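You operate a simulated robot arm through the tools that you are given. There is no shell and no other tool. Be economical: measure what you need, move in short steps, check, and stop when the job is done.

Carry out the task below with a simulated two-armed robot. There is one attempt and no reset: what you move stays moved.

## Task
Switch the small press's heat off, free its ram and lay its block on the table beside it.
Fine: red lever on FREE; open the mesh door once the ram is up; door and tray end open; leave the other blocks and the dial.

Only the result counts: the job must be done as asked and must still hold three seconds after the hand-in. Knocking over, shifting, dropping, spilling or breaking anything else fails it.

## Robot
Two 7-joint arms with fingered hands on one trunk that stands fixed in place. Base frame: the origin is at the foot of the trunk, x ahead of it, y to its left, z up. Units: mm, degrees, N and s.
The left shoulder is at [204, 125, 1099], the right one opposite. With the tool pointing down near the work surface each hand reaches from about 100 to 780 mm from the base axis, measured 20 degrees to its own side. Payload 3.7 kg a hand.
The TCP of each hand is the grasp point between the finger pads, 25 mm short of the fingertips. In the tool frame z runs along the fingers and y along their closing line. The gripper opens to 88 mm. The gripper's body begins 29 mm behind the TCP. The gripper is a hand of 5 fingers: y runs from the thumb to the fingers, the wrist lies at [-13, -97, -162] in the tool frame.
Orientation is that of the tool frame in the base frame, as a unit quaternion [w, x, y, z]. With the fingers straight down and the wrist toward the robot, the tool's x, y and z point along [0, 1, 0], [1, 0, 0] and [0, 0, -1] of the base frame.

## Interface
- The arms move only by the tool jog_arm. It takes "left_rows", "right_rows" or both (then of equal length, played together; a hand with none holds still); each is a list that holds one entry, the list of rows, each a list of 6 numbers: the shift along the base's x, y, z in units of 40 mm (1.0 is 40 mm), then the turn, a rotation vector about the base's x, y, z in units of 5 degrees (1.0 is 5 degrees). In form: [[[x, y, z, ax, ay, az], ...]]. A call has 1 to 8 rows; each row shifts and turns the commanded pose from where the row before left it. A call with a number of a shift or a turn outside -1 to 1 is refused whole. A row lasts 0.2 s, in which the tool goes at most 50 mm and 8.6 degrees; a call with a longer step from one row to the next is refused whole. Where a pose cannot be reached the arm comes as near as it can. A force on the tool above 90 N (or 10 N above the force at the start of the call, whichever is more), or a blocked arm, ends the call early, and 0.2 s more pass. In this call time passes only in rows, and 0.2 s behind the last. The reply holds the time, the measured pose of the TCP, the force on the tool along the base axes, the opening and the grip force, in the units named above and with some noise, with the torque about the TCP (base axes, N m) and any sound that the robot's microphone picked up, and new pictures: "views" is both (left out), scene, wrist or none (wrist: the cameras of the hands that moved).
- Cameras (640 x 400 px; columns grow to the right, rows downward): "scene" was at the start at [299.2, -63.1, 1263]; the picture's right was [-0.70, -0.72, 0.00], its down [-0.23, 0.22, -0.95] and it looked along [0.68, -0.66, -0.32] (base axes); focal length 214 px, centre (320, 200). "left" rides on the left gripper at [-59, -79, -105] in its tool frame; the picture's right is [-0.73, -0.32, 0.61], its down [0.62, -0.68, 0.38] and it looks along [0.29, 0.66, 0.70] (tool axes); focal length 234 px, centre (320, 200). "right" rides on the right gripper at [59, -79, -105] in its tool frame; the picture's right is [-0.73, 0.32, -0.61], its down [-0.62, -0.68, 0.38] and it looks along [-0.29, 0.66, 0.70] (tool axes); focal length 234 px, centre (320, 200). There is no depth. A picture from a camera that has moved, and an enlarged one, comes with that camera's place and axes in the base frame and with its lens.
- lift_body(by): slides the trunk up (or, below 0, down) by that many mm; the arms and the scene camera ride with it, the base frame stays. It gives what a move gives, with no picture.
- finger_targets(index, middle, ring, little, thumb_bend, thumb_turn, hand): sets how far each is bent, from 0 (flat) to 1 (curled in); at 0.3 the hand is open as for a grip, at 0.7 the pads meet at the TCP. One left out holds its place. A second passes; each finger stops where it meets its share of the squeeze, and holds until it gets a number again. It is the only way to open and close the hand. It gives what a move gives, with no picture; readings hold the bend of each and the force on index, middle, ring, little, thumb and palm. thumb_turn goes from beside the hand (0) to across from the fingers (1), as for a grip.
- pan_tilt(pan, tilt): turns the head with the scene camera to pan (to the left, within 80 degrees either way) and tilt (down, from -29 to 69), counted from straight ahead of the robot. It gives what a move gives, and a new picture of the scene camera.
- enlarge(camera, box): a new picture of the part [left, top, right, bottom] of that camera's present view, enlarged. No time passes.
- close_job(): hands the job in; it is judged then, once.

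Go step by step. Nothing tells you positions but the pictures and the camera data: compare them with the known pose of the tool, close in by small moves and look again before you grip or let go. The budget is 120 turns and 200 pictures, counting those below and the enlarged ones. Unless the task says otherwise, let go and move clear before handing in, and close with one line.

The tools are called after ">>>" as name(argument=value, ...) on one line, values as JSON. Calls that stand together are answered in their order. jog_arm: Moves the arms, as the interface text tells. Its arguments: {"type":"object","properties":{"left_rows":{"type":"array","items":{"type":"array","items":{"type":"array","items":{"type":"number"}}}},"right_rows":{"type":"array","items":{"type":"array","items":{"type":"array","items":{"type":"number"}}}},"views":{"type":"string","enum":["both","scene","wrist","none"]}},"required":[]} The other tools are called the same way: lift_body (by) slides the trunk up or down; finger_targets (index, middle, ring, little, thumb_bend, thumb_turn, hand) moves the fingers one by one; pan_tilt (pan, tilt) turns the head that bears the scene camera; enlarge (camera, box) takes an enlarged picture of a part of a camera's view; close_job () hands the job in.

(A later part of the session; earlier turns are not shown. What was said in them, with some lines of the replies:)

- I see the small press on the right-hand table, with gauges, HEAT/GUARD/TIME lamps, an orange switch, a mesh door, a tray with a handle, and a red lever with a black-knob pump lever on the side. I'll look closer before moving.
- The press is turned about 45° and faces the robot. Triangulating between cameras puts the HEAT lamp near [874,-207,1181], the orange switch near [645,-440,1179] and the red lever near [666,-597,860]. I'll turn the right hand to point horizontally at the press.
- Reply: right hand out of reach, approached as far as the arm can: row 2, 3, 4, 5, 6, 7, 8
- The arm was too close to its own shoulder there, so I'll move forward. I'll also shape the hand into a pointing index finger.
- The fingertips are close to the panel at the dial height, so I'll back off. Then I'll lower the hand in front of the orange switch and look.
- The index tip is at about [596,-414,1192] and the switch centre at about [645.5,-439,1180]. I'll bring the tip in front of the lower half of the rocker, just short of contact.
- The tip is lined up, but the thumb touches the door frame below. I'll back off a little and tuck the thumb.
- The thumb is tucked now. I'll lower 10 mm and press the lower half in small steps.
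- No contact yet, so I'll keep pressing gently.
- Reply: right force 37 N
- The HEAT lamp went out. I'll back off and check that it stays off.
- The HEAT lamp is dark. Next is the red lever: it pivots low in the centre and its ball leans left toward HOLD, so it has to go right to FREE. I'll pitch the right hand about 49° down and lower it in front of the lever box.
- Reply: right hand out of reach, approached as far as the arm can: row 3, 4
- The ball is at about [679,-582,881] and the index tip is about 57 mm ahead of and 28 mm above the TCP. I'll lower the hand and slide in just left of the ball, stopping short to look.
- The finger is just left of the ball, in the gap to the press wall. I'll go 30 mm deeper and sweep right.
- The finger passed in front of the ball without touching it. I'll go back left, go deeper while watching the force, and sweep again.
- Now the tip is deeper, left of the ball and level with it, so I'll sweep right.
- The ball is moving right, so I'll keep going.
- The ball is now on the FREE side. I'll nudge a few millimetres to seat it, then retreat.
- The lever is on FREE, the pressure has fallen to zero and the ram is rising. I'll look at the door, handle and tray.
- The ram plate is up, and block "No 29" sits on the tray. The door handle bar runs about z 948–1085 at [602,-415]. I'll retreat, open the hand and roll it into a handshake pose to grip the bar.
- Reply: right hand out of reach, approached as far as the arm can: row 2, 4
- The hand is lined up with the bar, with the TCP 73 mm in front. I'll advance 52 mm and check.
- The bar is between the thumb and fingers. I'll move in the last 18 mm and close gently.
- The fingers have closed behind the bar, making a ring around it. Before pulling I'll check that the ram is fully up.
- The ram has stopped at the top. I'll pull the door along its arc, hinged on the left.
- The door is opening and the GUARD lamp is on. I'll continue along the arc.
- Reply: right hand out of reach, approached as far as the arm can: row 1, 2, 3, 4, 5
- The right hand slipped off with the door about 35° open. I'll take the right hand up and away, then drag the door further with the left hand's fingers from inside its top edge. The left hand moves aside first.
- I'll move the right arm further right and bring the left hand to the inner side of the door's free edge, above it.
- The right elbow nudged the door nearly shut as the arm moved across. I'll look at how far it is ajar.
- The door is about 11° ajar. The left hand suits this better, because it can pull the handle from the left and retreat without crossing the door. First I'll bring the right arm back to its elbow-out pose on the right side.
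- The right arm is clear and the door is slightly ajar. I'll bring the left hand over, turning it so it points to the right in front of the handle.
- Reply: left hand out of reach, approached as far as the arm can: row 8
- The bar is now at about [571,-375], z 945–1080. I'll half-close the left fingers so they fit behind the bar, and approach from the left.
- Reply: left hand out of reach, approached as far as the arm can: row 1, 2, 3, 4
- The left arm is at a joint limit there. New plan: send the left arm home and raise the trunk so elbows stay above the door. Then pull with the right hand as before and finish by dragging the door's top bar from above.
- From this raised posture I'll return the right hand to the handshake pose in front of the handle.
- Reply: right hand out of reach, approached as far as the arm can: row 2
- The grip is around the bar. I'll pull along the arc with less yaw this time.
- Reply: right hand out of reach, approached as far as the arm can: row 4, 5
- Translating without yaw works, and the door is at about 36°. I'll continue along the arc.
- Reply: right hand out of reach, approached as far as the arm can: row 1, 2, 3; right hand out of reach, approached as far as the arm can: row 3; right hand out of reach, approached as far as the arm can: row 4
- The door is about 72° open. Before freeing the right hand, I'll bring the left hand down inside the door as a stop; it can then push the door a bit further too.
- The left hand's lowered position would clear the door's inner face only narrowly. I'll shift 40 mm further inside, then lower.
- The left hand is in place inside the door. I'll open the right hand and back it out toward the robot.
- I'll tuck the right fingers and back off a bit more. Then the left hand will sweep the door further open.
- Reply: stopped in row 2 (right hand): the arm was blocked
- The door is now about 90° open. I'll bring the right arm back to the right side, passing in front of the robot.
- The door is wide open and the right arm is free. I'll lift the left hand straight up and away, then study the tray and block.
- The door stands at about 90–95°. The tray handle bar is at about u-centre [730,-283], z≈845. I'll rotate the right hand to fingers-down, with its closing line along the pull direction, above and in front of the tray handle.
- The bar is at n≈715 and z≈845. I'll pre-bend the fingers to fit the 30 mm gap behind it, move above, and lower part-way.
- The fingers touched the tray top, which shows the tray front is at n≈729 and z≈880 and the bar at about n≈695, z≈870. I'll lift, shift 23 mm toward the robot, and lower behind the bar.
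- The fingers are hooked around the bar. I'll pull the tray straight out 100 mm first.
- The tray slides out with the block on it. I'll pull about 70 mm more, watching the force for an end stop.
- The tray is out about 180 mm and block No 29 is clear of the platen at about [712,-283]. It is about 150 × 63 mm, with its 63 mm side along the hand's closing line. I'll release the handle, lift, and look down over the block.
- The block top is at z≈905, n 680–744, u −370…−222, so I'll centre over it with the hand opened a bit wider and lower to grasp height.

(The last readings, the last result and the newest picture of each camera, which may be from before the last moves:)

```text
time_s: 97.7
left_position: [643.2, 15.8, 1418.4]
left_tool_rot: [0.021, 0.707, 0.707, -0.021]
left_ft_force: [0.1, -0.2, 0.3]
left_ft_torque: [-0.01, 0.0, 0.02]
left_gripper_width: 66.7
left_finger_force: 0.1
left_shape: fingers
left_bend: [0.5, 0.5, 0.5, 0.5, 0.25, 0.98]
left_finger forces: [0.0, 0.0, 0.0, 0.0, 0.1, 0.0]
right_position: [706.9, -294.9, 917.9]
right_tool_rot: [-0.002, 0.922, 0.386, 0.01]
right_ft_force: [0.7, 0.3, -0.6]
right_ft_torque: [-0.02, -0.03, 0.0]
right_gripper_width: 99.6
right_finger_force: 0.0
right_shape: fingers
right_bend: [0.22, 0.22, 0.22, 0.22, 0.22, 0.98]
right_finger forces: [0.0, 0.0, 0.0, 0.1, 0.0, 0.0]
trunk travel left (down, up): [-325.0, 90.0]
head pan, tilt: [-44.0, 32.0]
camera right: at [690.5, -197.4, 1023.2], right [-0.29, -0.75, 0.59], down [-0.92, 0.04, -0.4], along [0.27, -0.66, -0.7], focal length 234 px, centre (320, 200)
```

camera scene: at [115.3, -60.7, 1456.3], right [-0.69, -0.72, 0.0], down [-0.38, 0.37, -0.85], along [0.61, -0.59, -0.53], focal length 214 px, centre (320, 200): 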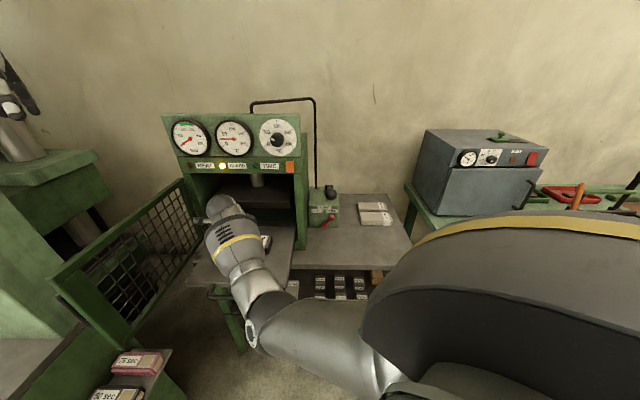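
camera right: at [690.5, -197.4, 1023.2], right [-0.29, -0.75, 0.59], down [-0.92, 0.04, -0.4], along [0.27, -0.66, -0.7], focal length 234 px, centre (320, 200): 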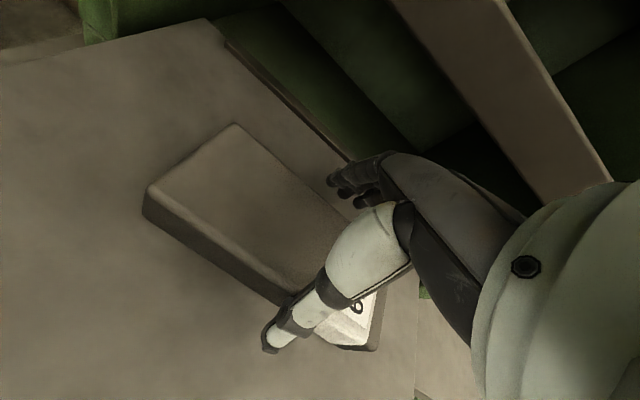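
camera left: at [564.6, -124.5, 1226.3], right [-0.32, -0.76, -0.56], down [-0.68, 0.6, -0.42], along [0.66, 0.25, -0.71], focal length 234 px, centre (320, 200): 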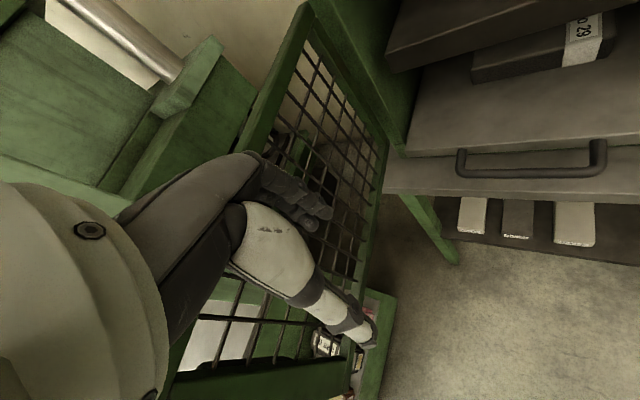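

I'll shift 20 mm left along the block to centre, lower slightly and close gently.

>>> jog_arm(right_rows=[[[0.275, 0.42, -0.1, 0, 0, 0]]], views="none")

>>> finger_targets(hand="right", index=0.5, middle=0.5, ring=0.5, little=0.5, thumb_bend=0.5)

>>> enlarge(camera="right", box=[100, 80, 460, 380])

```text
time_s: 98.1
left_position: [643.5, 16.3, 1417.9]
left_tool_rot: [0.021, 0.707, 0.706, -0.021]
left_ft_force: [-0.4, 1.6, 0.4]
left_ft_torque: [-0.04, 0.02, 0.0]
left_gripper_width: 66.8
left_finger_force: 0.0
left_shape: fingers
left_bend: [0.5, 0.5, 0.5, 0.5, 0.25, 0.98]
left_finger forces: [0.0, 0.0, 0.1, 0.0, 0.0, 0.1]
right_position: [718.3, -277.9, 912.6]
right_tool_rot: [-0.002, 0.922, 0.387, 0.009]
right_ft_force: [-0.6, 0.7, -0.1]
right_ft_torque: [0.0, 0.02, -0.01]
right_gripper_width: 99.8
right_finger_force: 0.1
right_shape: fingers
right_bend: [0.22, 0.22, 0.22, 0.22, 0.22, 0.98]
right_finger forces: [0.0, 0.1, 0.1, 0.0, 0.1, 0.1]
trunk travel left (down, up): [-325.0, 90.0]
head pan, tilt: [-44.0, 32.0]
```

```text
time_s: 99.1
left_position: [643.7, 16.2, 1416.9]
left_tool_rot: [0.021, 0.707, 0.707, -0.021]
left_ft_force: [-0.1, 0.3, -0.1]
left_ft_torque: [0.0, -0.03, -0.01]
left_gripper_width: 66.8
left_finger_force: 0.0
left_shape: fingers
left_bend: [0.5, 0.5, 0.5, 0.5, 0.25, 0.98]
left_finger forces: [0.0, 0.0, 0.0, 0.0, 0.0, 0.1]
right_position: [719.1, -278.1, 913.0]
right_tool_rot: [-0.002, 0.922, 0.386, 0.01]
right_ft_force: [1.0, -0.2, 1.6]
right_ft_torque: [-0.2, -0.14, 0.1]
right_gripper_width: 68.6
right_finger_force: 16.6
right_shape: fingers
right_bend: [0.4, 0.46, 0.46, 0.48, 0.37, 0.95]
right_finger forces: [8.7, 3.3, 2.7, 3.3, 15.6, 0.1]
trunk travel left (down, up): [-325.0, 90.0]
head pan, tilt: [-44.0, 32.0]
```

```text
1.33 times, centred on (280, 230) of right
camera zoom: at [701.5, -180.8, 1019.7], right [-0.29, -0.75, 0.59], down [-0.92, 0.04, -0.4], along [0.27, -0.66, -0.7], focal length 312 px, centre (373, 160)
```

zoom: 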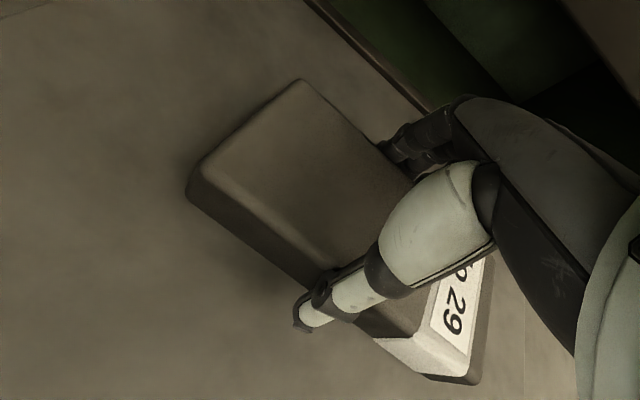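

The grip is on both faces, so I'll squeeze more and lift a little.

>>> finger_targets(hand="right", index=0.7, middle=0.7, ring=0.7, little=0.7, thumb_bend=0.7)

>>> jog_arm(right_rows=[[[0, 0, 0.2, 0, 0, 0], [0, 0, 0.3, 0, 0, 0]]], views="both")

```text
time_s: 100.1
left_position: [642.9, 16.4, 1417.6]
left_tool_rot: [0.02, 0.707, 0.706, -0.021]
left_ft_force: [0.4, -0.1, -0.4]
left_ft_torque: [0.01, 0.03, 0.03]
left_gripper_width: 66.7
left_finger_force: 0.0
left_shape: fingers
left_bend: [0.5, 0.5, 0.5, 0.5, 0.25, 0.98]
left_finger forces: [0.0, 0.0, 0.0, 0.0, 0.0, 0.0]
right_position: [717.4, -278.2, 913.3]
right_tool_rot: [-0.002, 0.922, 0.387, 0.009]
right_ft_force: [2.0, -1.5, 3.6]
right_ft_torque: [-0.26, -0.1, 0.06]
right_gripper_width: 68.1
right_finger_force: 29.7
right_shape: fingers
right_bend: [0.52, 0.57, 0.59, 0.63, 0.31, 0.9]
right_finger forces: [9.7, 7.7, 7.0, 6.9, 28.8, 0.1]
trunk travel left (down, up): [-325.0, 90.0]
head pan, tilt: [-44.0, 32.0]
```

```text
time_s: 100.7
left_position: [643.4, 16.6, 1417.5]
left_tool_rot: [0.022, 0.707, 0.707, -0.023]
left_ft_force: [-0.9, 0.4, 0.0]
left_ft_torque: [0.0, -0.03, -0.02]
left_gripper_width: 66.7
left_finger_force: 0.1
left_shape: fingers
left_bend: [0.5, 0.5, 0.5, 0.5, 0.25, 0.98]
left_finger forces: [0.0, 0.0, 0.0, 0.1, 0.0, 0.0]
right_position: [718.1, -278.7, 932.7]
right_tool_rot: [-0.004, 0.923, 0.386, 0.008]
right_ft_force: [-0.3, 0.6, -4.4]
right_ft_torque: [0.0, -0.04, -0.03]
right_gripper_width: 68.4
right_finger_force: 29.7
right_shape: fingers
right_bend: [0.52, 0.58, 0.59, 0.63, 0.3, 0.9]
right_finger forces: [9.2, 7.1, 6.6, 6.5, 29.2, 0.0]
trunk travel left (down, up): [-325.0, 90.0]
head pan, tilt: [-44.0, 32.0]
camera scene: at [115.1, -60.3, 1456.3], right [-0.69, -0.72, 0.0], down [-0.38, 0.37, -0.85], along [0.61, -0.59, -0.53], focal length 214 px, centre (320, 200)
camera right: at [701.3, -180.8, 1038.5], right [-0.29, -0.75, 0.59], down [-0.92, 0.04, -0.39], along [0.27, -0.66, -0.7], focal length 234 px, centre (320, 200)
```

scene: 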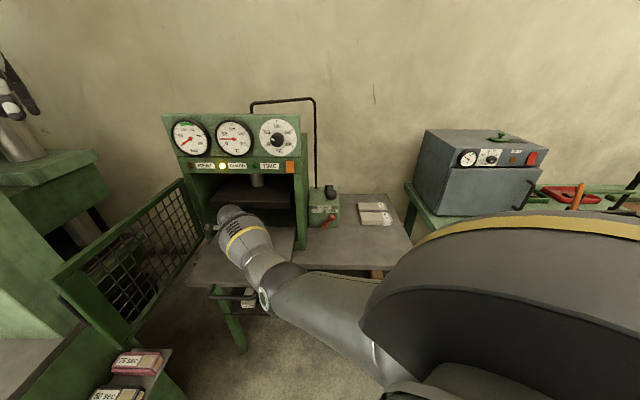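
right: 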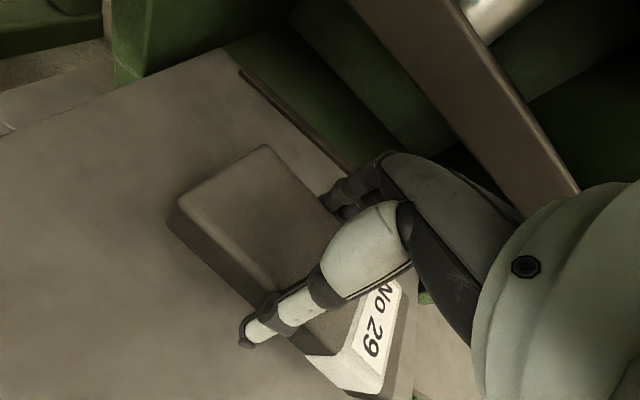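

The block is lifted and steady, weighing about 0.45 kg. I'll raise it, pull it clear toward the robot, and carry it right past the pump knob.

>>> jog_arm(right_rows=[[[-0.38, 0.37, 0.6, 0, 0, 0], [-0.38, 0.37, 0.6, 0, 0, 0], [-0.4, -0.41, 0, 0, 0, 0], [-0.6, -0.612, 0, 0, 0, 0], [-0.6, -0.612, 0, 0, 0, 0], [-0.6, -0.612, 0, 0, 0, 0], [-0.6, -0.612, 0, 0, 0, 0], [-0.5, -0.51, 0, 0, 0, 0]]], views="both")

```text
time_s: 102.5
left_position: [643.5, 15.3, 1417.9]
left_tool_rot: [0.021, 0.707, 0.706, -0.021]
left_ft_force: [0.3, -0.6, 0.3]
left_ft_torque: [0.01, -0.02, 0.0]
left_gripper_width: 66.5
left_finger_force: 0.1
left_shape: fingers
left_bend: [0.5, 0.5, 0.5, 0.5, 0.25, 0.98]
left_finger forces: [0.0, 0.0, 0.0, 0.0, 0.0, 0.1]
right_position: [555.5, -382.4, 980.9]
right_tool_rot: [-0.002, 0.922, 0.387, 0.008]
right_ft_force: [-0.6, -0.6, -3.9]
right_ft_torque: [-0.02, -0.07, 0.0]
right_gripper_width: 68.3
right_finger_force: 29.0
right_shape: fingers
right_bend: [0.52, 0.58, 0.6, 0.63, 0.3, 0.9]
right_finger forces: [8.9, 6.9, 6.5, 6.4, 28.3, 0.0]
trunk travel left (down, up): [-325.0, 90.0]
head pan, tilt: [-44.0, 32.0]
camera scene: at [114.9, -60.8, 1456.3], right [-0.69, -0.72, 0.0], down [-0.38, 0.37, -0.85], along [0.61, -0.59, -0.53], focal length 214 px, centre (320, 200)
camera right: at [538.6, -286.5, 1087.6], right [-0.29, -0.75, 0.59], down [-0.92, 0.04, -0.4], along [0.27, -0.66, -0.7], focal length 234 px, centre (320, 200)
```

scene: 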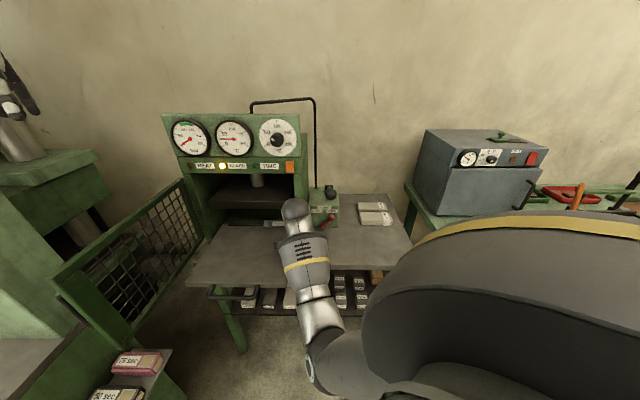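
right: 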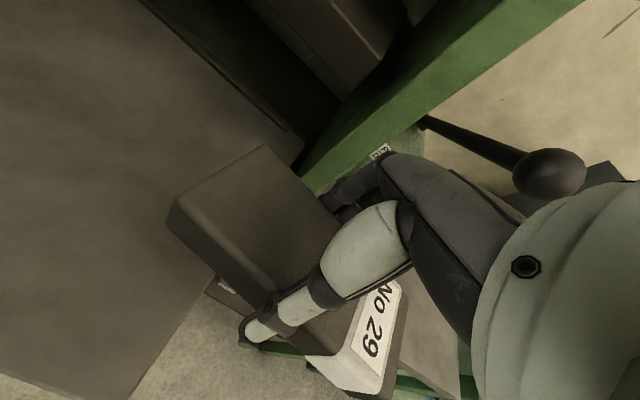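

>>> jog_arm(right_rows=[[[-0.57, -0.583, 0, 0, 0, 0], [-0.57, -0.583, 0, 0, 0, 0], [-0.57, -0.583, 0, 0, 0, 0], [-0.57, -0.583, 0, 0, 0, 0], [-0.57, -0.583, 0, 0, 0, 0], [-0.57, -0.583, 0, 0, 0, 0]]], views="both")

```text
time_s: 103.9
left_position: [644.7, 15.6, 1417.7]
left_tool_rot: [0.02, 0.707, 0.707, -0.021]
left_ft_force: [-0.8, -0.3, 0.3]
left_ft_torque: [-0.03, -0.03, 0.03]
left_gripper_width: 66.9
left_finger_force: 0.0
left_shape: fingers
left_bend: [0.5, 0.5, 0.5, 0.5, 0.25, 0.98]
left_finger forces: [0.0, 0.1, 0.0, 0.0, 0.1, 0.0]
right_position: [418.6, -522.9, 980.2]
right_tool_rot: [-0.003, 0.922, 0.386, 0.009]
right_ft_force: [0.1, -0.1, -4.2]
right_ft_torque: [-0.04, -0.06, 0.02]
right_gripper_width: 68.1
right_finger_force: 28.4
right_shape: fingers
right_bend: [0.52, 0.58, 0.6, 0.63, 0.3, 0.9]
right_finger forces: [8.9, 6.9, 6.4, 6.3, 28.2, 0.0]
trunk travel left (down, up): [-325.0, 90.0]
head pan, tilt: [-44.0, 32.0]
camera scene: at [114.7, -61.0, 1456.4], right [-0.69, -0.72, 0.0], down [-0.38, 0.37, -0.85], along [0.61, -0.59, -0.53], focal length 214 px, centre (320, 200)
camera right: at [402.3, -426.4, 1086.5], right [-0.29, -0.75, 0.59], down [-0.92, 0.04, -0.4], along [0.27, -0.66, -0.7], focal length 234 px, centre (320, 200)
```

scene: 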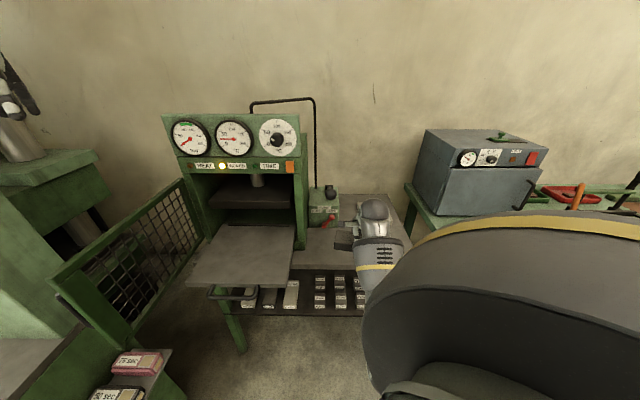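
right: 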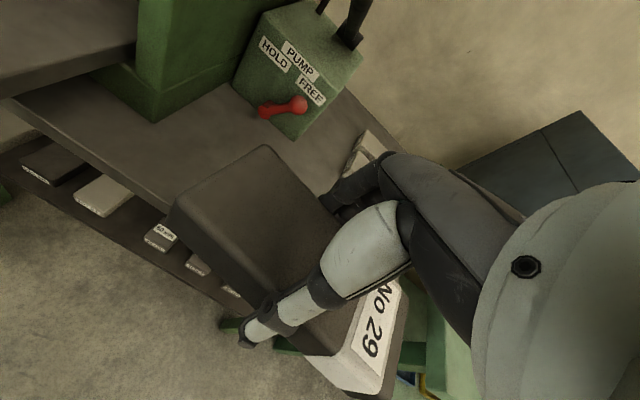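

Clear of the knob. I'll move forward over the table and lower part-way.

>>> jog_arm(right_rows=[[[0.58, -0.57, 0, 0, 0, 0], [0.58, -0.57, 0, 0, 0, 0], [0.58, -0.57, 0, 0, 0, 0], [0, 0, -0.8, 0, 0, 0], [0, 0, -0.8, 0, 0, 0], [0, 0, -0.6, 0, 0, 0]]], views="both")

>>> enlarge(camera="scene", box=[290, 170, 430, 280])

```text
time_s: 105.3
left_position: [644.6, 15.5, 1417.2]
left_tool_rot: [0.021, 0.706, 0.707, -0.021]
left_ft_force: [0.1, -0.4, -0.4]
left_ft_torque: [0.0, -0.04, 0.04]
left_gripper_width: 66.7
left_finger_force: 0.1
left_shape: fingers
left_bend: [0.5, 0.5, 0.5, 0.5, 0.25, 0.98]
left_finger forces: [0.0, 0.1, 0.0, 0.0, 0.0, 0.0]
right_position: [488.6, -589.9, 893.0]
right_tool_rot: [-0.003, 0.923, 0.386, 0.009]
right_ft_force: [0.5, 0.0, -3.9]
right_ft_torque: [-0.01, -0.11, -0.02]
right_gripper_width: 68.3
right_finger_force: 28.4
right_shape: fingers
right_bend: [0.52, 0.58, 0.6, 0.63, 0.3, 0.9]
right_finger forces: [8.8, 6.9, 6.4, 6.0, 27.8, 0.1]
trunk travel left (down, up): [-325.0, 90.0]
head pan, tilt: [-44.0, 32.0]
camera scene: at [115.3, -60.6, 1456.3], right [-0.69, -0.72, 0.0], down [-0.38, 0.37, -0.85], along [0.61, -0.59, -0.53], focal length 214 px, centre (320, 200)
camera right: at [472.3, -494.3, 998.9], right [-0.29, -0.75, 0.59], down [-0.92, 0.04, -0.4], along [0.27, -0.66, -0.7], focal length 234 px, centre (320, 200)
```

scene: 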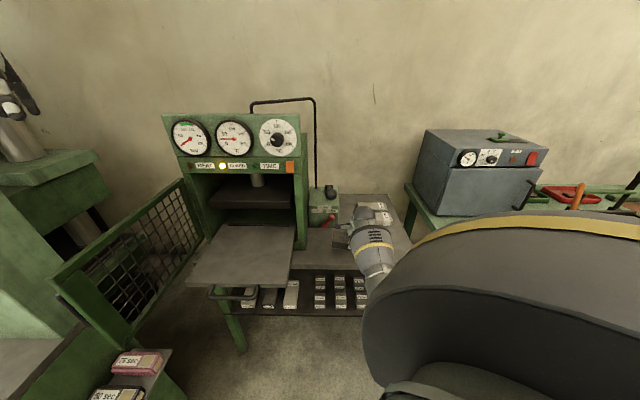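
right: 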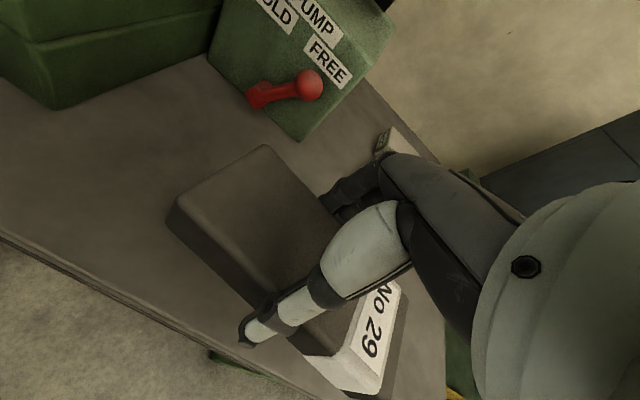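

```text
3.64 times, centred on (360, 225) of scene
camera zoom: at [115.3, -60.6, 1456.3], right [-0.69, -0.72, 0.0], down [-0.38, 0.37, -0.85], along [0.61, -0.59, -0.53], focal length 780 px, centre (174, 109)
```

zoom: 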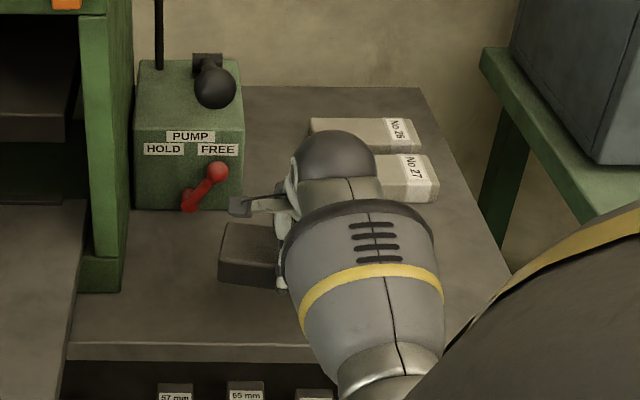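

It is over free table with clearance all round. I'll lower in small steps until contact.

>>> jog_arm(right_rows=[[[0, 0, -0.25, 0, 0, 0], [0, 0, -0.25, 0, 0, 0], [0, 0, -0.2, 0, 0, 0], [0, 0, -0.15, 0, 0, 0]]], views="wrist")

```text
time_s: 106.3
left_position: [644.2, 14.3, 1417.6]
left_tool_rot: [0.021, 0.707, 0.707, -0.021]
left_ft_force: [-0.8, -1.3, 0.2]
left_ft_torque: [0.02, 0.01, 0.02]
left_gripper_width: 67.0
left_finger_force: 0.0
left_shape: fingers
left_bend: [0.5, 0.5, 0.5, 0.5, 0.25, 0.98]
left_finger forces: [0.0, 0.0, 0.0, 0.1, 0.0, 0.0]
right_position: [489.3, -592.1, 859.7]
right_tool_rot: [-0.002, 0.923, 0.384, 0.008]
right_ft_force: [0.2, 0.4, -4.2]
right_ft_torque: [0.0, -0.01, 0.01]
right_gripper_width: 68.3
right_finger_force: 27.4
right_shape: fingers
right_bend: [0.52, 0.58, 0.6, 0.63, 0.3, 0.9]
right_finger forces: [8.8, 6.9, 6.4, 6.1, 27.6, 0.0]
trunk travel left (down, up): [-325.0, 90.0]
head pan, tilt: [-44.0, 32.0]
camera right: at [472.4, -494.6, 964.8], right [-0.29, -0.75, 0.59], down [-0.92, 0.04, -0.4], along [0.27, -0.66, -0.7], focal length 234 px, centre (320, 200)
```

right: 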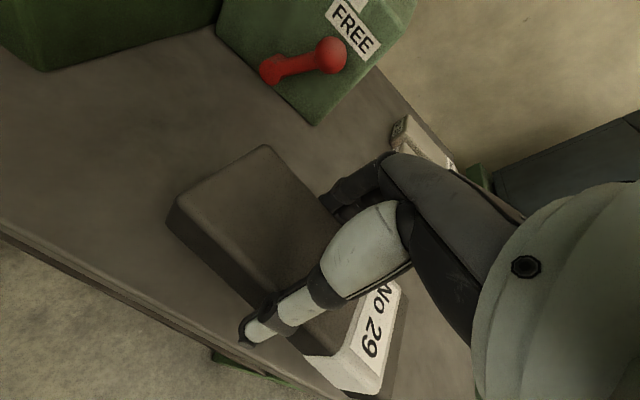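

>>> jog_arm(right_rows=[[[0, 0, -0.12, 0, 0, 0], [0, 0, -0.1, 0, 0, 0]]], views="none")

>>> jog_arm(right_rows=[[[0, 0, -0.07, 0, 0, 0]]], views="none")

```text
time_s: 106.9
left_position: [644.5, 15.4, 1417.2]
left_tool_rot: [0.021, 0.707, 0.707, -0.022]
left_ft_force: [-0.4, 0.4, 0.9]
left_ft_torque: [-0.01, -0.01, -0.05]
left_gripper_width: 66.7
left_finger_force: 0.1
left_shape: fingers
left_bend: [0.5, 0.5, 0.5, 0.5, 0.25, 0.98]
left_finger forces: [0.0, 0.0, 0.0, 0.0, 0.0, 0.1]
right_position: [487.9, -591.3, 851.1]
right_tool_rot: [-0.003, 0.922, 0.386, 0.008]
right_ft_force: [0.0, 0.5, -3.3]
right_ft_torque: [-0.04, -0.08, -0.02]
right_gripper_width: 67.9
right_finger_force: 28.1
right_shape: fingers
right_bend: [0.52, 0.58, 0.6, 0.63, 0.3, 0.9]
right_finger forces: [8.6, 6.9, 6.4, 6.1, 27.5, 0.1]
trunk travel left (down, up): [-325.0, 90.0]
head pan, tilt: [-44.0, 32.0]
```

```text
time_s: 107.3
left_position: [645.5, 15.4, 1416.8]
left_tool_rot: [0.021, 0.707, 0.706, -0.021]
left_ft_force: [0.1, -0.7, -0.2]
left_ft_torque: [0.04, -0.02, -0.02]
left_gripper_width: 66.7
left_finger_force: 0.1
left_shape: fingers
left_bend: [0.5, 0.5, 0.5, 0.5, 0.25, 0.98]
left_finger forces: [0.0, 0.1, 0.0, 0.0, 0.0, 0.0]
right_position: [490.0, -590.8, 846.5]
right_tool_rot: [-0.003, 0.923, 0.385, 0.009]
right_ft_force: [0.3, 0.4, -4.1]
right_ft_torque: [-0.05, -0.06, -0.02]
right_gripper_width: 68.2
right_finger_force: 27.8
right_shape: fingers
right_bend: [0.52, 0.58, 0.6, 0.63, 0.3, 0.9]
right_finger forces: [8.7, 6.9, 6.3, 6.1, 27.5, 0.1]
trunk travel left (down, up): [-325.0, 90.0]
head pan, tilt: [-44.0, 32.0]
```

No contact yet, so I'll continue in 3 mm steps.

>>> jog_arm(right_rows=[[[0, 0, -0.08, 0, 0, 0]]], views="none")

>>> jog_arm(right_rows=[[[0, 0, -0.08, 0, 0, 0]]], views="none")

>>> enlarge(camera="right", box=[100, 80, 460, 400])

>>> enlarge(camera="scene", box=[320, 200, 400, 260])

```text
time_s: 107.7
left_position: [643.7, 15.4, 1416.7]
left_tool_rot: [0.021, 0.707, 0.707, -0.02]
left_ft_force: [0.4, 0.0, 0.0]
left_ft_torque: [0.01, 0.0, 0.0]
left_gripper_width: 66.6
left_finger_force: 0.1
left_shape: fingers
left_bend: [0.5, 0.5, 0.5, 0.5, 0.25, 0.98]
left_finger forces: [0.1, 0.1, 0.0, 0.1, 0.0, 0.0]
right_position: [488.7, -591.5, 844.9]
right_tool_rot: [-0.002, 0.922, 0.386, 0.008]
right_ft_force: [-0.6, -0.4, -4.4]
right_ft_torque: [-0.02, -0.06, 0.04]
right_gripper_width: 68.1
right_finger_force: 28.0
right_shape: fingers
right_bend: [0.52, 0.58, 0.6, 0.63, 0.3, 0.9]
right_finger forces: [8.8, 6.9, 6.4, 6.1, 27.6, 0.1]
trunk travel left (down, up): [-325.0, 90.0]
head pan, tilt: [-44.0, 32.0]
```

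```text
time_s: 108.1
left_position: [644.8, 15.1, 1416.8]
left_tool_rot: [0.021, 0.707, 0.707, -0.021]
left_ft_force: [0.6, 0.6, 0.4]
left_ft_torque: [0.03, 0.02, -0.01]
left_gripper_width: 66.6
left_finger_force: 0.1
left_shape: fingers
left_bend: [0.5, 0.5, 0.5, 0.5, 0.25, 0.98]
left_finger forces: [0.0, 0.0, 0.0, 0.0, 0.1, 0.0]
right_position: [488.5, -591.1, 840.6]
right_tool_rot: [-0.002, 0.923, 0.385, 0.009]
right_ft_force: [-0.4, -1.3, -3.7]
right_ft_torque: [-0.03, -0.06, 0.01]
right_gripper_width: 68.3
right_finger_force: 27.6
right_shape: fingers
right_bend: [0.52, 0.58, 0.6, 0.63, 0.3, 0.9]
right_finger forces: [8.7, 6.9, 6.3, 6.2, 27.6, 0.0]
trunk travel left (down, up): [-325.0, 90.0]
head pan, tilt: [-44.0, 32.0]
```

```text
1.25 times, centred on (280, 240) of right
camera zoom: at [472.2, -494.4, 946.8], right [-0.29, -0.75, 0.59], down [-0.92, 0.04, -0.4], along [0.27, -0.66, -0.7], focal length 293 px, centre (370, 150)
```

zoom: 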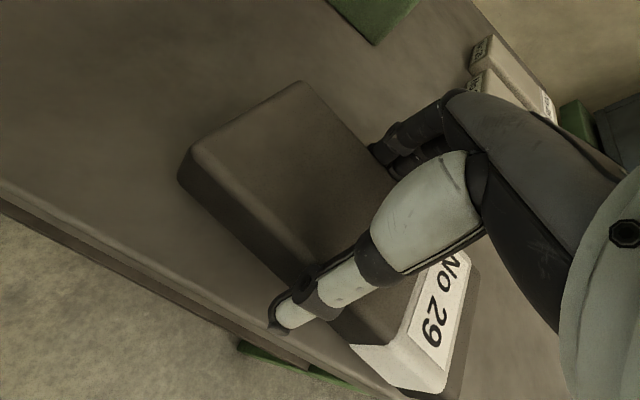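

```text
6.67 times, centred on (360, 230) of scene
camera zoom: at [115.3, -60.7, 1456.3], right [-0.69, -0.72, 0.0], down [-0.38, 0.37, -0.85], along [0.61, -0.59, -0.53], focal length 1430 px, centre (53, 0)
```

zoom: 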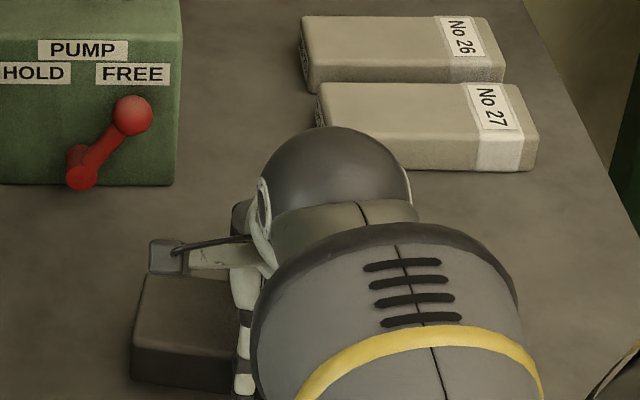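

There's still no contact, and the block's front right corner is fairly near the table edge. I'll shift 28 mm inward, then keep lowering.

>>> jog_arm(right_rows=[[[0.25, -0.245, 0, 0, 0, 0], [0.25, -0.245, 0, 0, 0, 0]]], views="none")

>>> jog_arm(right_rows=[[[0, 0, -0.08, 0, 0, 0]]], views="none")

>>> jog_arm(right_rows=[[[0, 0, -0.08, 0, 0, 0]]], views="none")

>>> jog_arm(right_rows=[[[0, 0, -0.08, 0, 0, 0]]], views="wrist")

```text
time_s: 108.7
left_position: [645.1, 15.5, 1416.8]
left_tool_rot: [0.021, 0.707, 0.707, -0.02]
left_ft_force: [0.9, 0.7, 0.1]
left_ft_torque: [-0.03, 0.0, 0.01]
left_gripper_width: 66.9
left_finger_force: 0.0
left_shape: fingers
left_bend: [0.5, 0.5, 0.5, 0.5, 0.25, 0.98]
left_finger forces: [0.0, 0.1, 0.1, 0.1, 0.1, 0.0]
right_position: [507.8, -610.2, 840.4]
right_tool_rot: [-0.002, 0.923, 0.384, 0.008]
right_ft_force: [0.9, -0.1, -4.4]
right_ft_torque: [-0.03, -0.06, 0.02]
right_gripper_width: 67.8
right_finger_force: 27.0
right_shape: fingers
right_bend: [0.52, 0.58, 0.6, 0.63, 0.3, 0.9]
right_finger forces: [8.7, 6.9, 6.4, 6.0, 27.6, 0.0]
trunk travel left (down, up): [-325.0, 90.0]
head pan, tilt: [-44.0, 32.0]
```

```text
time_s: 109.1
left_position: [643.6, 15.3, 1417.2]
left_tool_rot: [0.021, 0.707, 0.707, -0.021]
left_ft_force: [-0.1, 1.2, 0.0]
left_ft_torque: [0.01, 0.0, -0.04]
left_gripper_width: 66.7
left_finger_force: 0.1
left_shape: fingers
left_bend: [0.5, 0.5, 0.5, 0.5, 0.25, 0.98]
left_finger forces: [0.1, 0.0, 0.0, 0.0, 0.0, 0.0]
right_position: [507.7, -610.0, 837.7]
right_tool_rot: [-0.003, 0.923, 0.385, 0.009]
right_ft_force: [-1.0, 0.2, -4.0]
right_ft_torque: [-0.04, -0.02, -0.02]
right_gripper_width: 68.2
right_finger_force: 28.4
right_shape: fingers
right_bend: [0.52, 0.58, 0.6, 0.63, 0.3, 0.9]
right_finger forces: [8.7, 6.9, 6.3, 6.1, 27.7, 0.0]
trunk travel left (down, up): [-325.0, 90.0]
head pan, tilt: [-44.0, 32.0]
```

```text
time_s: 109.5
left_position: [643.7, 15.3, 1416.2]
left_tool_rot: [0.021, 0.706, 0.707, -0.021]
left_ft_force: [0.8, -0.1, -0.1]
left_ft_torque: [0.01, 0.02, 0.01]
left_gripper_width: 66.6
left_finger_force: 0.0
left_shape: fingers
left_bend: [0.5, 0.5, 0.5, 0.5, 0.25, 0.98]
left_finger forces: [0.0, 0.0, 0.1, 0.1, 0.1, 0.0]
right_position: [509.4, -611.0, 835.3]
right_tool_rot: [-0.003, 0.923, 0.385, 0.01]
right_ft_force: [-0.2, -0.5, -3.3]
right_ft_torque: [-0.01, -0.05, -0.03]
right_gripper_width: 67.9
right_finger_force: 27.7
right_shape: fingers
right_bend: [0.52, 0.58, 0.6, 0.63, 0.3, 0.9]
right_finger forces: [8.9, 7.0, 6.4, 6.1, 27.7, 0.1]
trunk travel left (down, up): [-325.0, 90.0]
head pan, tilt: [-44.0, 32.0]
```

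```text
time_s: 109.9
left_position: [642.5, 16.2, 1417.9]
left_tool_rot: [0.023, 0.706, 0.707, -0.021]
left_ft_force: [0.4, -0.5, -0.2]
left_ft_torque: [0.02, 0.02, 0.01]
left_gripper_width: 66.7
left_finger_force: 0.0
left_shape: fingers
left_bend: [0.5, 0.5, 0.5, 0.5, 0.25, 0.98]
left_finger forces: [0.1, 0.1, 0.0, 0.0, 0.0, 0.1]
right_position: [508.5, -610.2, 835.0]
right_tool_rot: [-0.001, 0.923, 0.385, 0.01]
right_ft_force: [-0.4, 0.4, 5.3]
right_ft_torque: [-0.18, -0.04, -0.03]
right_gripper_width: 68.5
right_finger_force: 29.6
right_shape: fingers
right_bend: [0.52, 0.58, 0.6, 0.64, 0.29, 0.9]
right_finger forces: [8.7, 7.1, 6.6, 5.9, 30.1, 0.0]
trunk travel left (down, up): [-325.0, 90.0]
head pan, tilt: [-44.0, 32.0]
camera right: at [492.1, -513.7, 939.8], right [-0.29, -0.75, 0.6], down [-0.92, 0.04, -0.4], along [0.28, -0.66, -0.7], focal length 234 px, centre (320, 200)
```

right: 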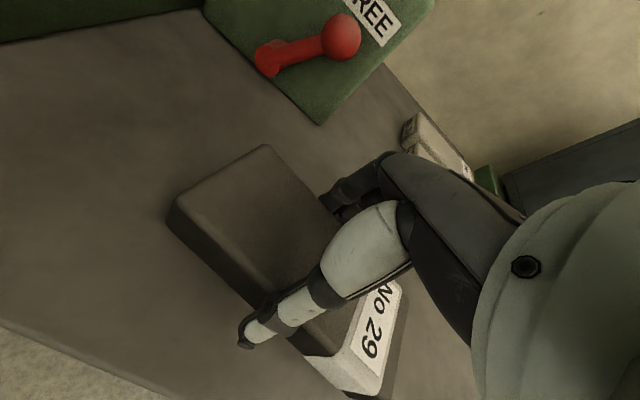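

The block touches the table. I'll open the hand and lift straight up.

>>> finger_targets(hand="right", index=0.25, middle=0.25, ring=0.25, little=0.25, thumb_bend=0.2)

>>> jog_arm(right_rows=[[[0, 0, 0.3, 0, 0, 0], [0, 0, 0.6, 0, 0, 0], [0, 0, 0.8, 0, 0, 0], [0, 0, 0.8, 0, 0, 0]]], views="both")

```text
time_s: 110.9
left_position: [642.7, 15.9, 1416.3]
left_tool_rot: [0.021, 0.707, 0.707, -0.021]
left_ft_force: [-1.0, 0.5, -0.4]
left_ft_torque: [0.03, -0.01, 0.0]
left_gripper_width: 66.5
left_finger_force: 0.0
left_shape: fingers
left_bend: [0.5, 0.5, 0.5, 0.5, 0.25, 0.98]
left_finger forces: [0.1, 0.0, 0.0, 0.0, 0.0, 0.0]
right_position: [508.5, -610.3, 831.3]
right_tool_rot: [-0.002, 0.923, 0.385, 0.008]
right_ft_force: [-0.4, 1.5, 1.6]
right_ft_torque: [0.04, 0.03, -0.06]
right_gripper_width: 99.6
right_finger_force: 1.3
right_shape: fingers
right_bend: [0.25, 0.25, 0.25, 0.25, 0.18, 0.97]
right_finger forces: [0.0, 0.1, 0.0, 0.0, 2.1, 0.0]
trunk travel left (down, up): [-325.0, 90.0]
head pan, tilt: [-44.0, 32.0]
```

```text
time_s: 111.9
left_position: [644.0, 15.6, 1416.6]
left_tool_rot: [0.021, 0.707, 0.707, -0.021]
left_ft_force: [0.3, 0.3, -0.3]
left_ft_torque: [0.01, -0.02, -0.03]
left_gripper_width: 66.6
left_finger_force: 0.1
left_shape: fingers
left_bend: [0.5, 0.5, 0.5, 0.5, 0.25, 0.98]
left_finger forces: [0.0, 0.1, 0.0, 0.1, 0.1, 0.0]
right_position: [507.3, -609.1, 931.8]
right_tool_rot: [-0.003, 0.922, 0.386, 0.008]
right_ft_force: [-0.1, -0.5, 0.4]
right_ft_torque: [0.01, 0.0, -0.01]
right_gripper_width: 97.8
right_finger_force: 0.0
right_shape: fingers
right_bend: [0.25, 0.25, 0.25, 0.25, 0.2, 0.97]
right_finger forces: [0.0, 0.1, 0.1, 0.1, 0.0, 0.0]
trunk travel left (down, up): [-325.0, 90.0]
head pan, tilt: [-44.0, 32.0]
camera scene: at [114.7, -60.0, 1456.4], right [-0.69, -0.72, 0.0], down [-0.38, 0.37, -0.85], along [0.61, -0.59, -0.53], focal length 214 px, centre (320, 200)
camera right: at [491.8, -512.8, 1037.8], right [-0.29, -0.75, 0.59], down [-0.92, 0.04, -0.4], along [0.27, -0.66, -0.7], focal length 234 px, centre (320, 200)
```

scene: 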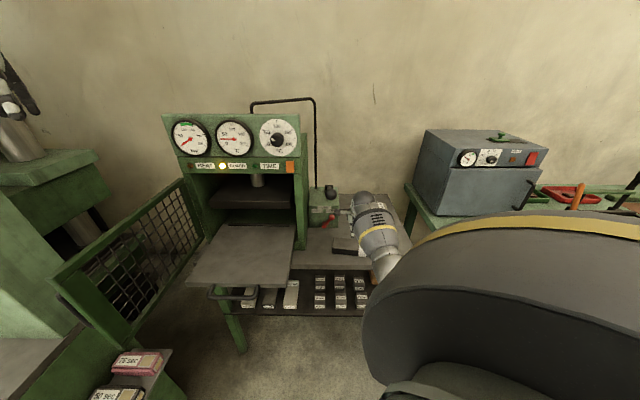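
right: 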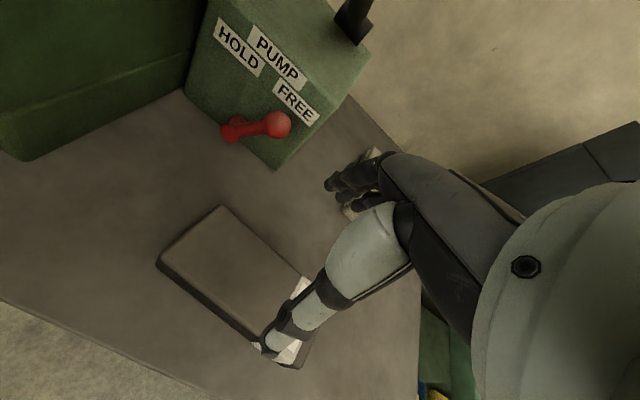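

The block lies flat on the table. I'll back the hand away from the pump knob toward the robot and do a final check.

>>> jog_arm(right_rows=[[[-0.6, 0.55, 0.1, 0, 0, 0], [-0.7, 0.6, 0.2, 0, 0, 0], [-0.7, 0.5, 0.4, 0, 0, 0], [-0.6, 0.2, 0.5, 0, 0, 0], [-0.4, -0.2, 0.6, 0, 0, 0], [0, -0.3, 0.7, 0, 0, 0]]], views="scene")

>>> enlarge(camera="scene", box=[150, 110, 430, 290])

```text
time_s: 113.3
left_position: [644.4, 15.2, 1416.5]
left_tool_rot: [0.021, 0.707, 0.707, -0.021]
left_ft_force: [0.3, 0.6, -0.2]
left_ft_torque: [0.03, -0.03, 0.02]
left_gripper_width: 66.8
left_finger_force: 0.2
left_shape: fingers
left_bend: [0.5, 0.5, 0.5, 0.5, 0.25, 0.98]
left_finger forces: [0.1, 0.1, 0.1, 0.0, 0.1, 0.0]
right_position: [388.3, -557.2, 1033.4]
right_tool_rot: [-0.002, 0.922, 0.387, 0.008]
right_ft_force: [0.1, 0.1, -0.7]
right_ft_torque: [0.02, 0.02, -0.01]
right_gripper_width: 97.7
right_finger_force: 0.0
right_shape: fingers
right_bend: [0.25, 0.25, 0.25, 0.25, 0.2, 0.97]
right_finger forces: [0.0, 0.0, 0.1, 0.0, 0.0, 0.0]
trunk travel left (down, up): [-325.0, 90.0]
head pan, tilt: [-44.0, 32.0]
camera scene: at [115.1, -60.3, 1456.3], right [-0.69, -0.72, 0.0], down [-0.38, 0.37, -0.85], along [0.61, -0.59, -0.53], focal length 214 px, centre (320, 200)
```

scene: 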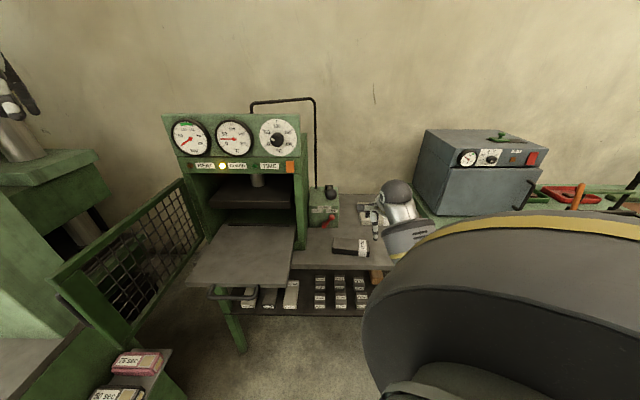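

```text
2.22 times, centred on (290, 200) of scene
camera zoom: at [115.1, -60.3, 1456.3], right [-0.69, -0.72, 0.0], down [-0.38, 0.37, -0.85], along [0.61, -0.59, -0.53], focal length 477 px, centre (387, 200)
```

zoom: 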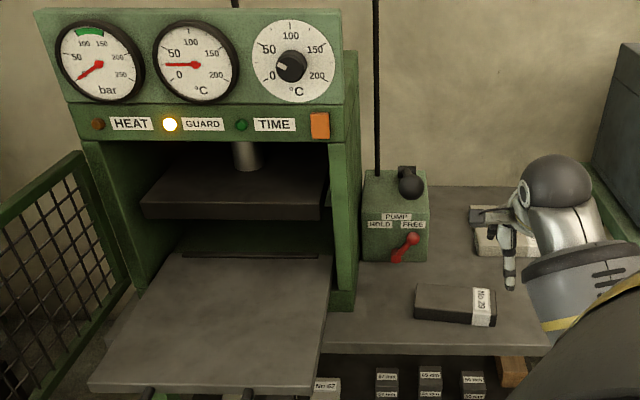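

HEAT is off, the lever is on FREE, the ram is up, and the door and tray are open. Block No 29 lies flat on the table beside the press, the dial and other blocks are untouched, and both hands are clear, so I'll hand in.

>>> close_job()

```text
The job is handed in.
```

The heat is off, the red lever is on FREE with the ram up, the mesh door and tray are open, and block No 29 is lying on the table just right of the press.
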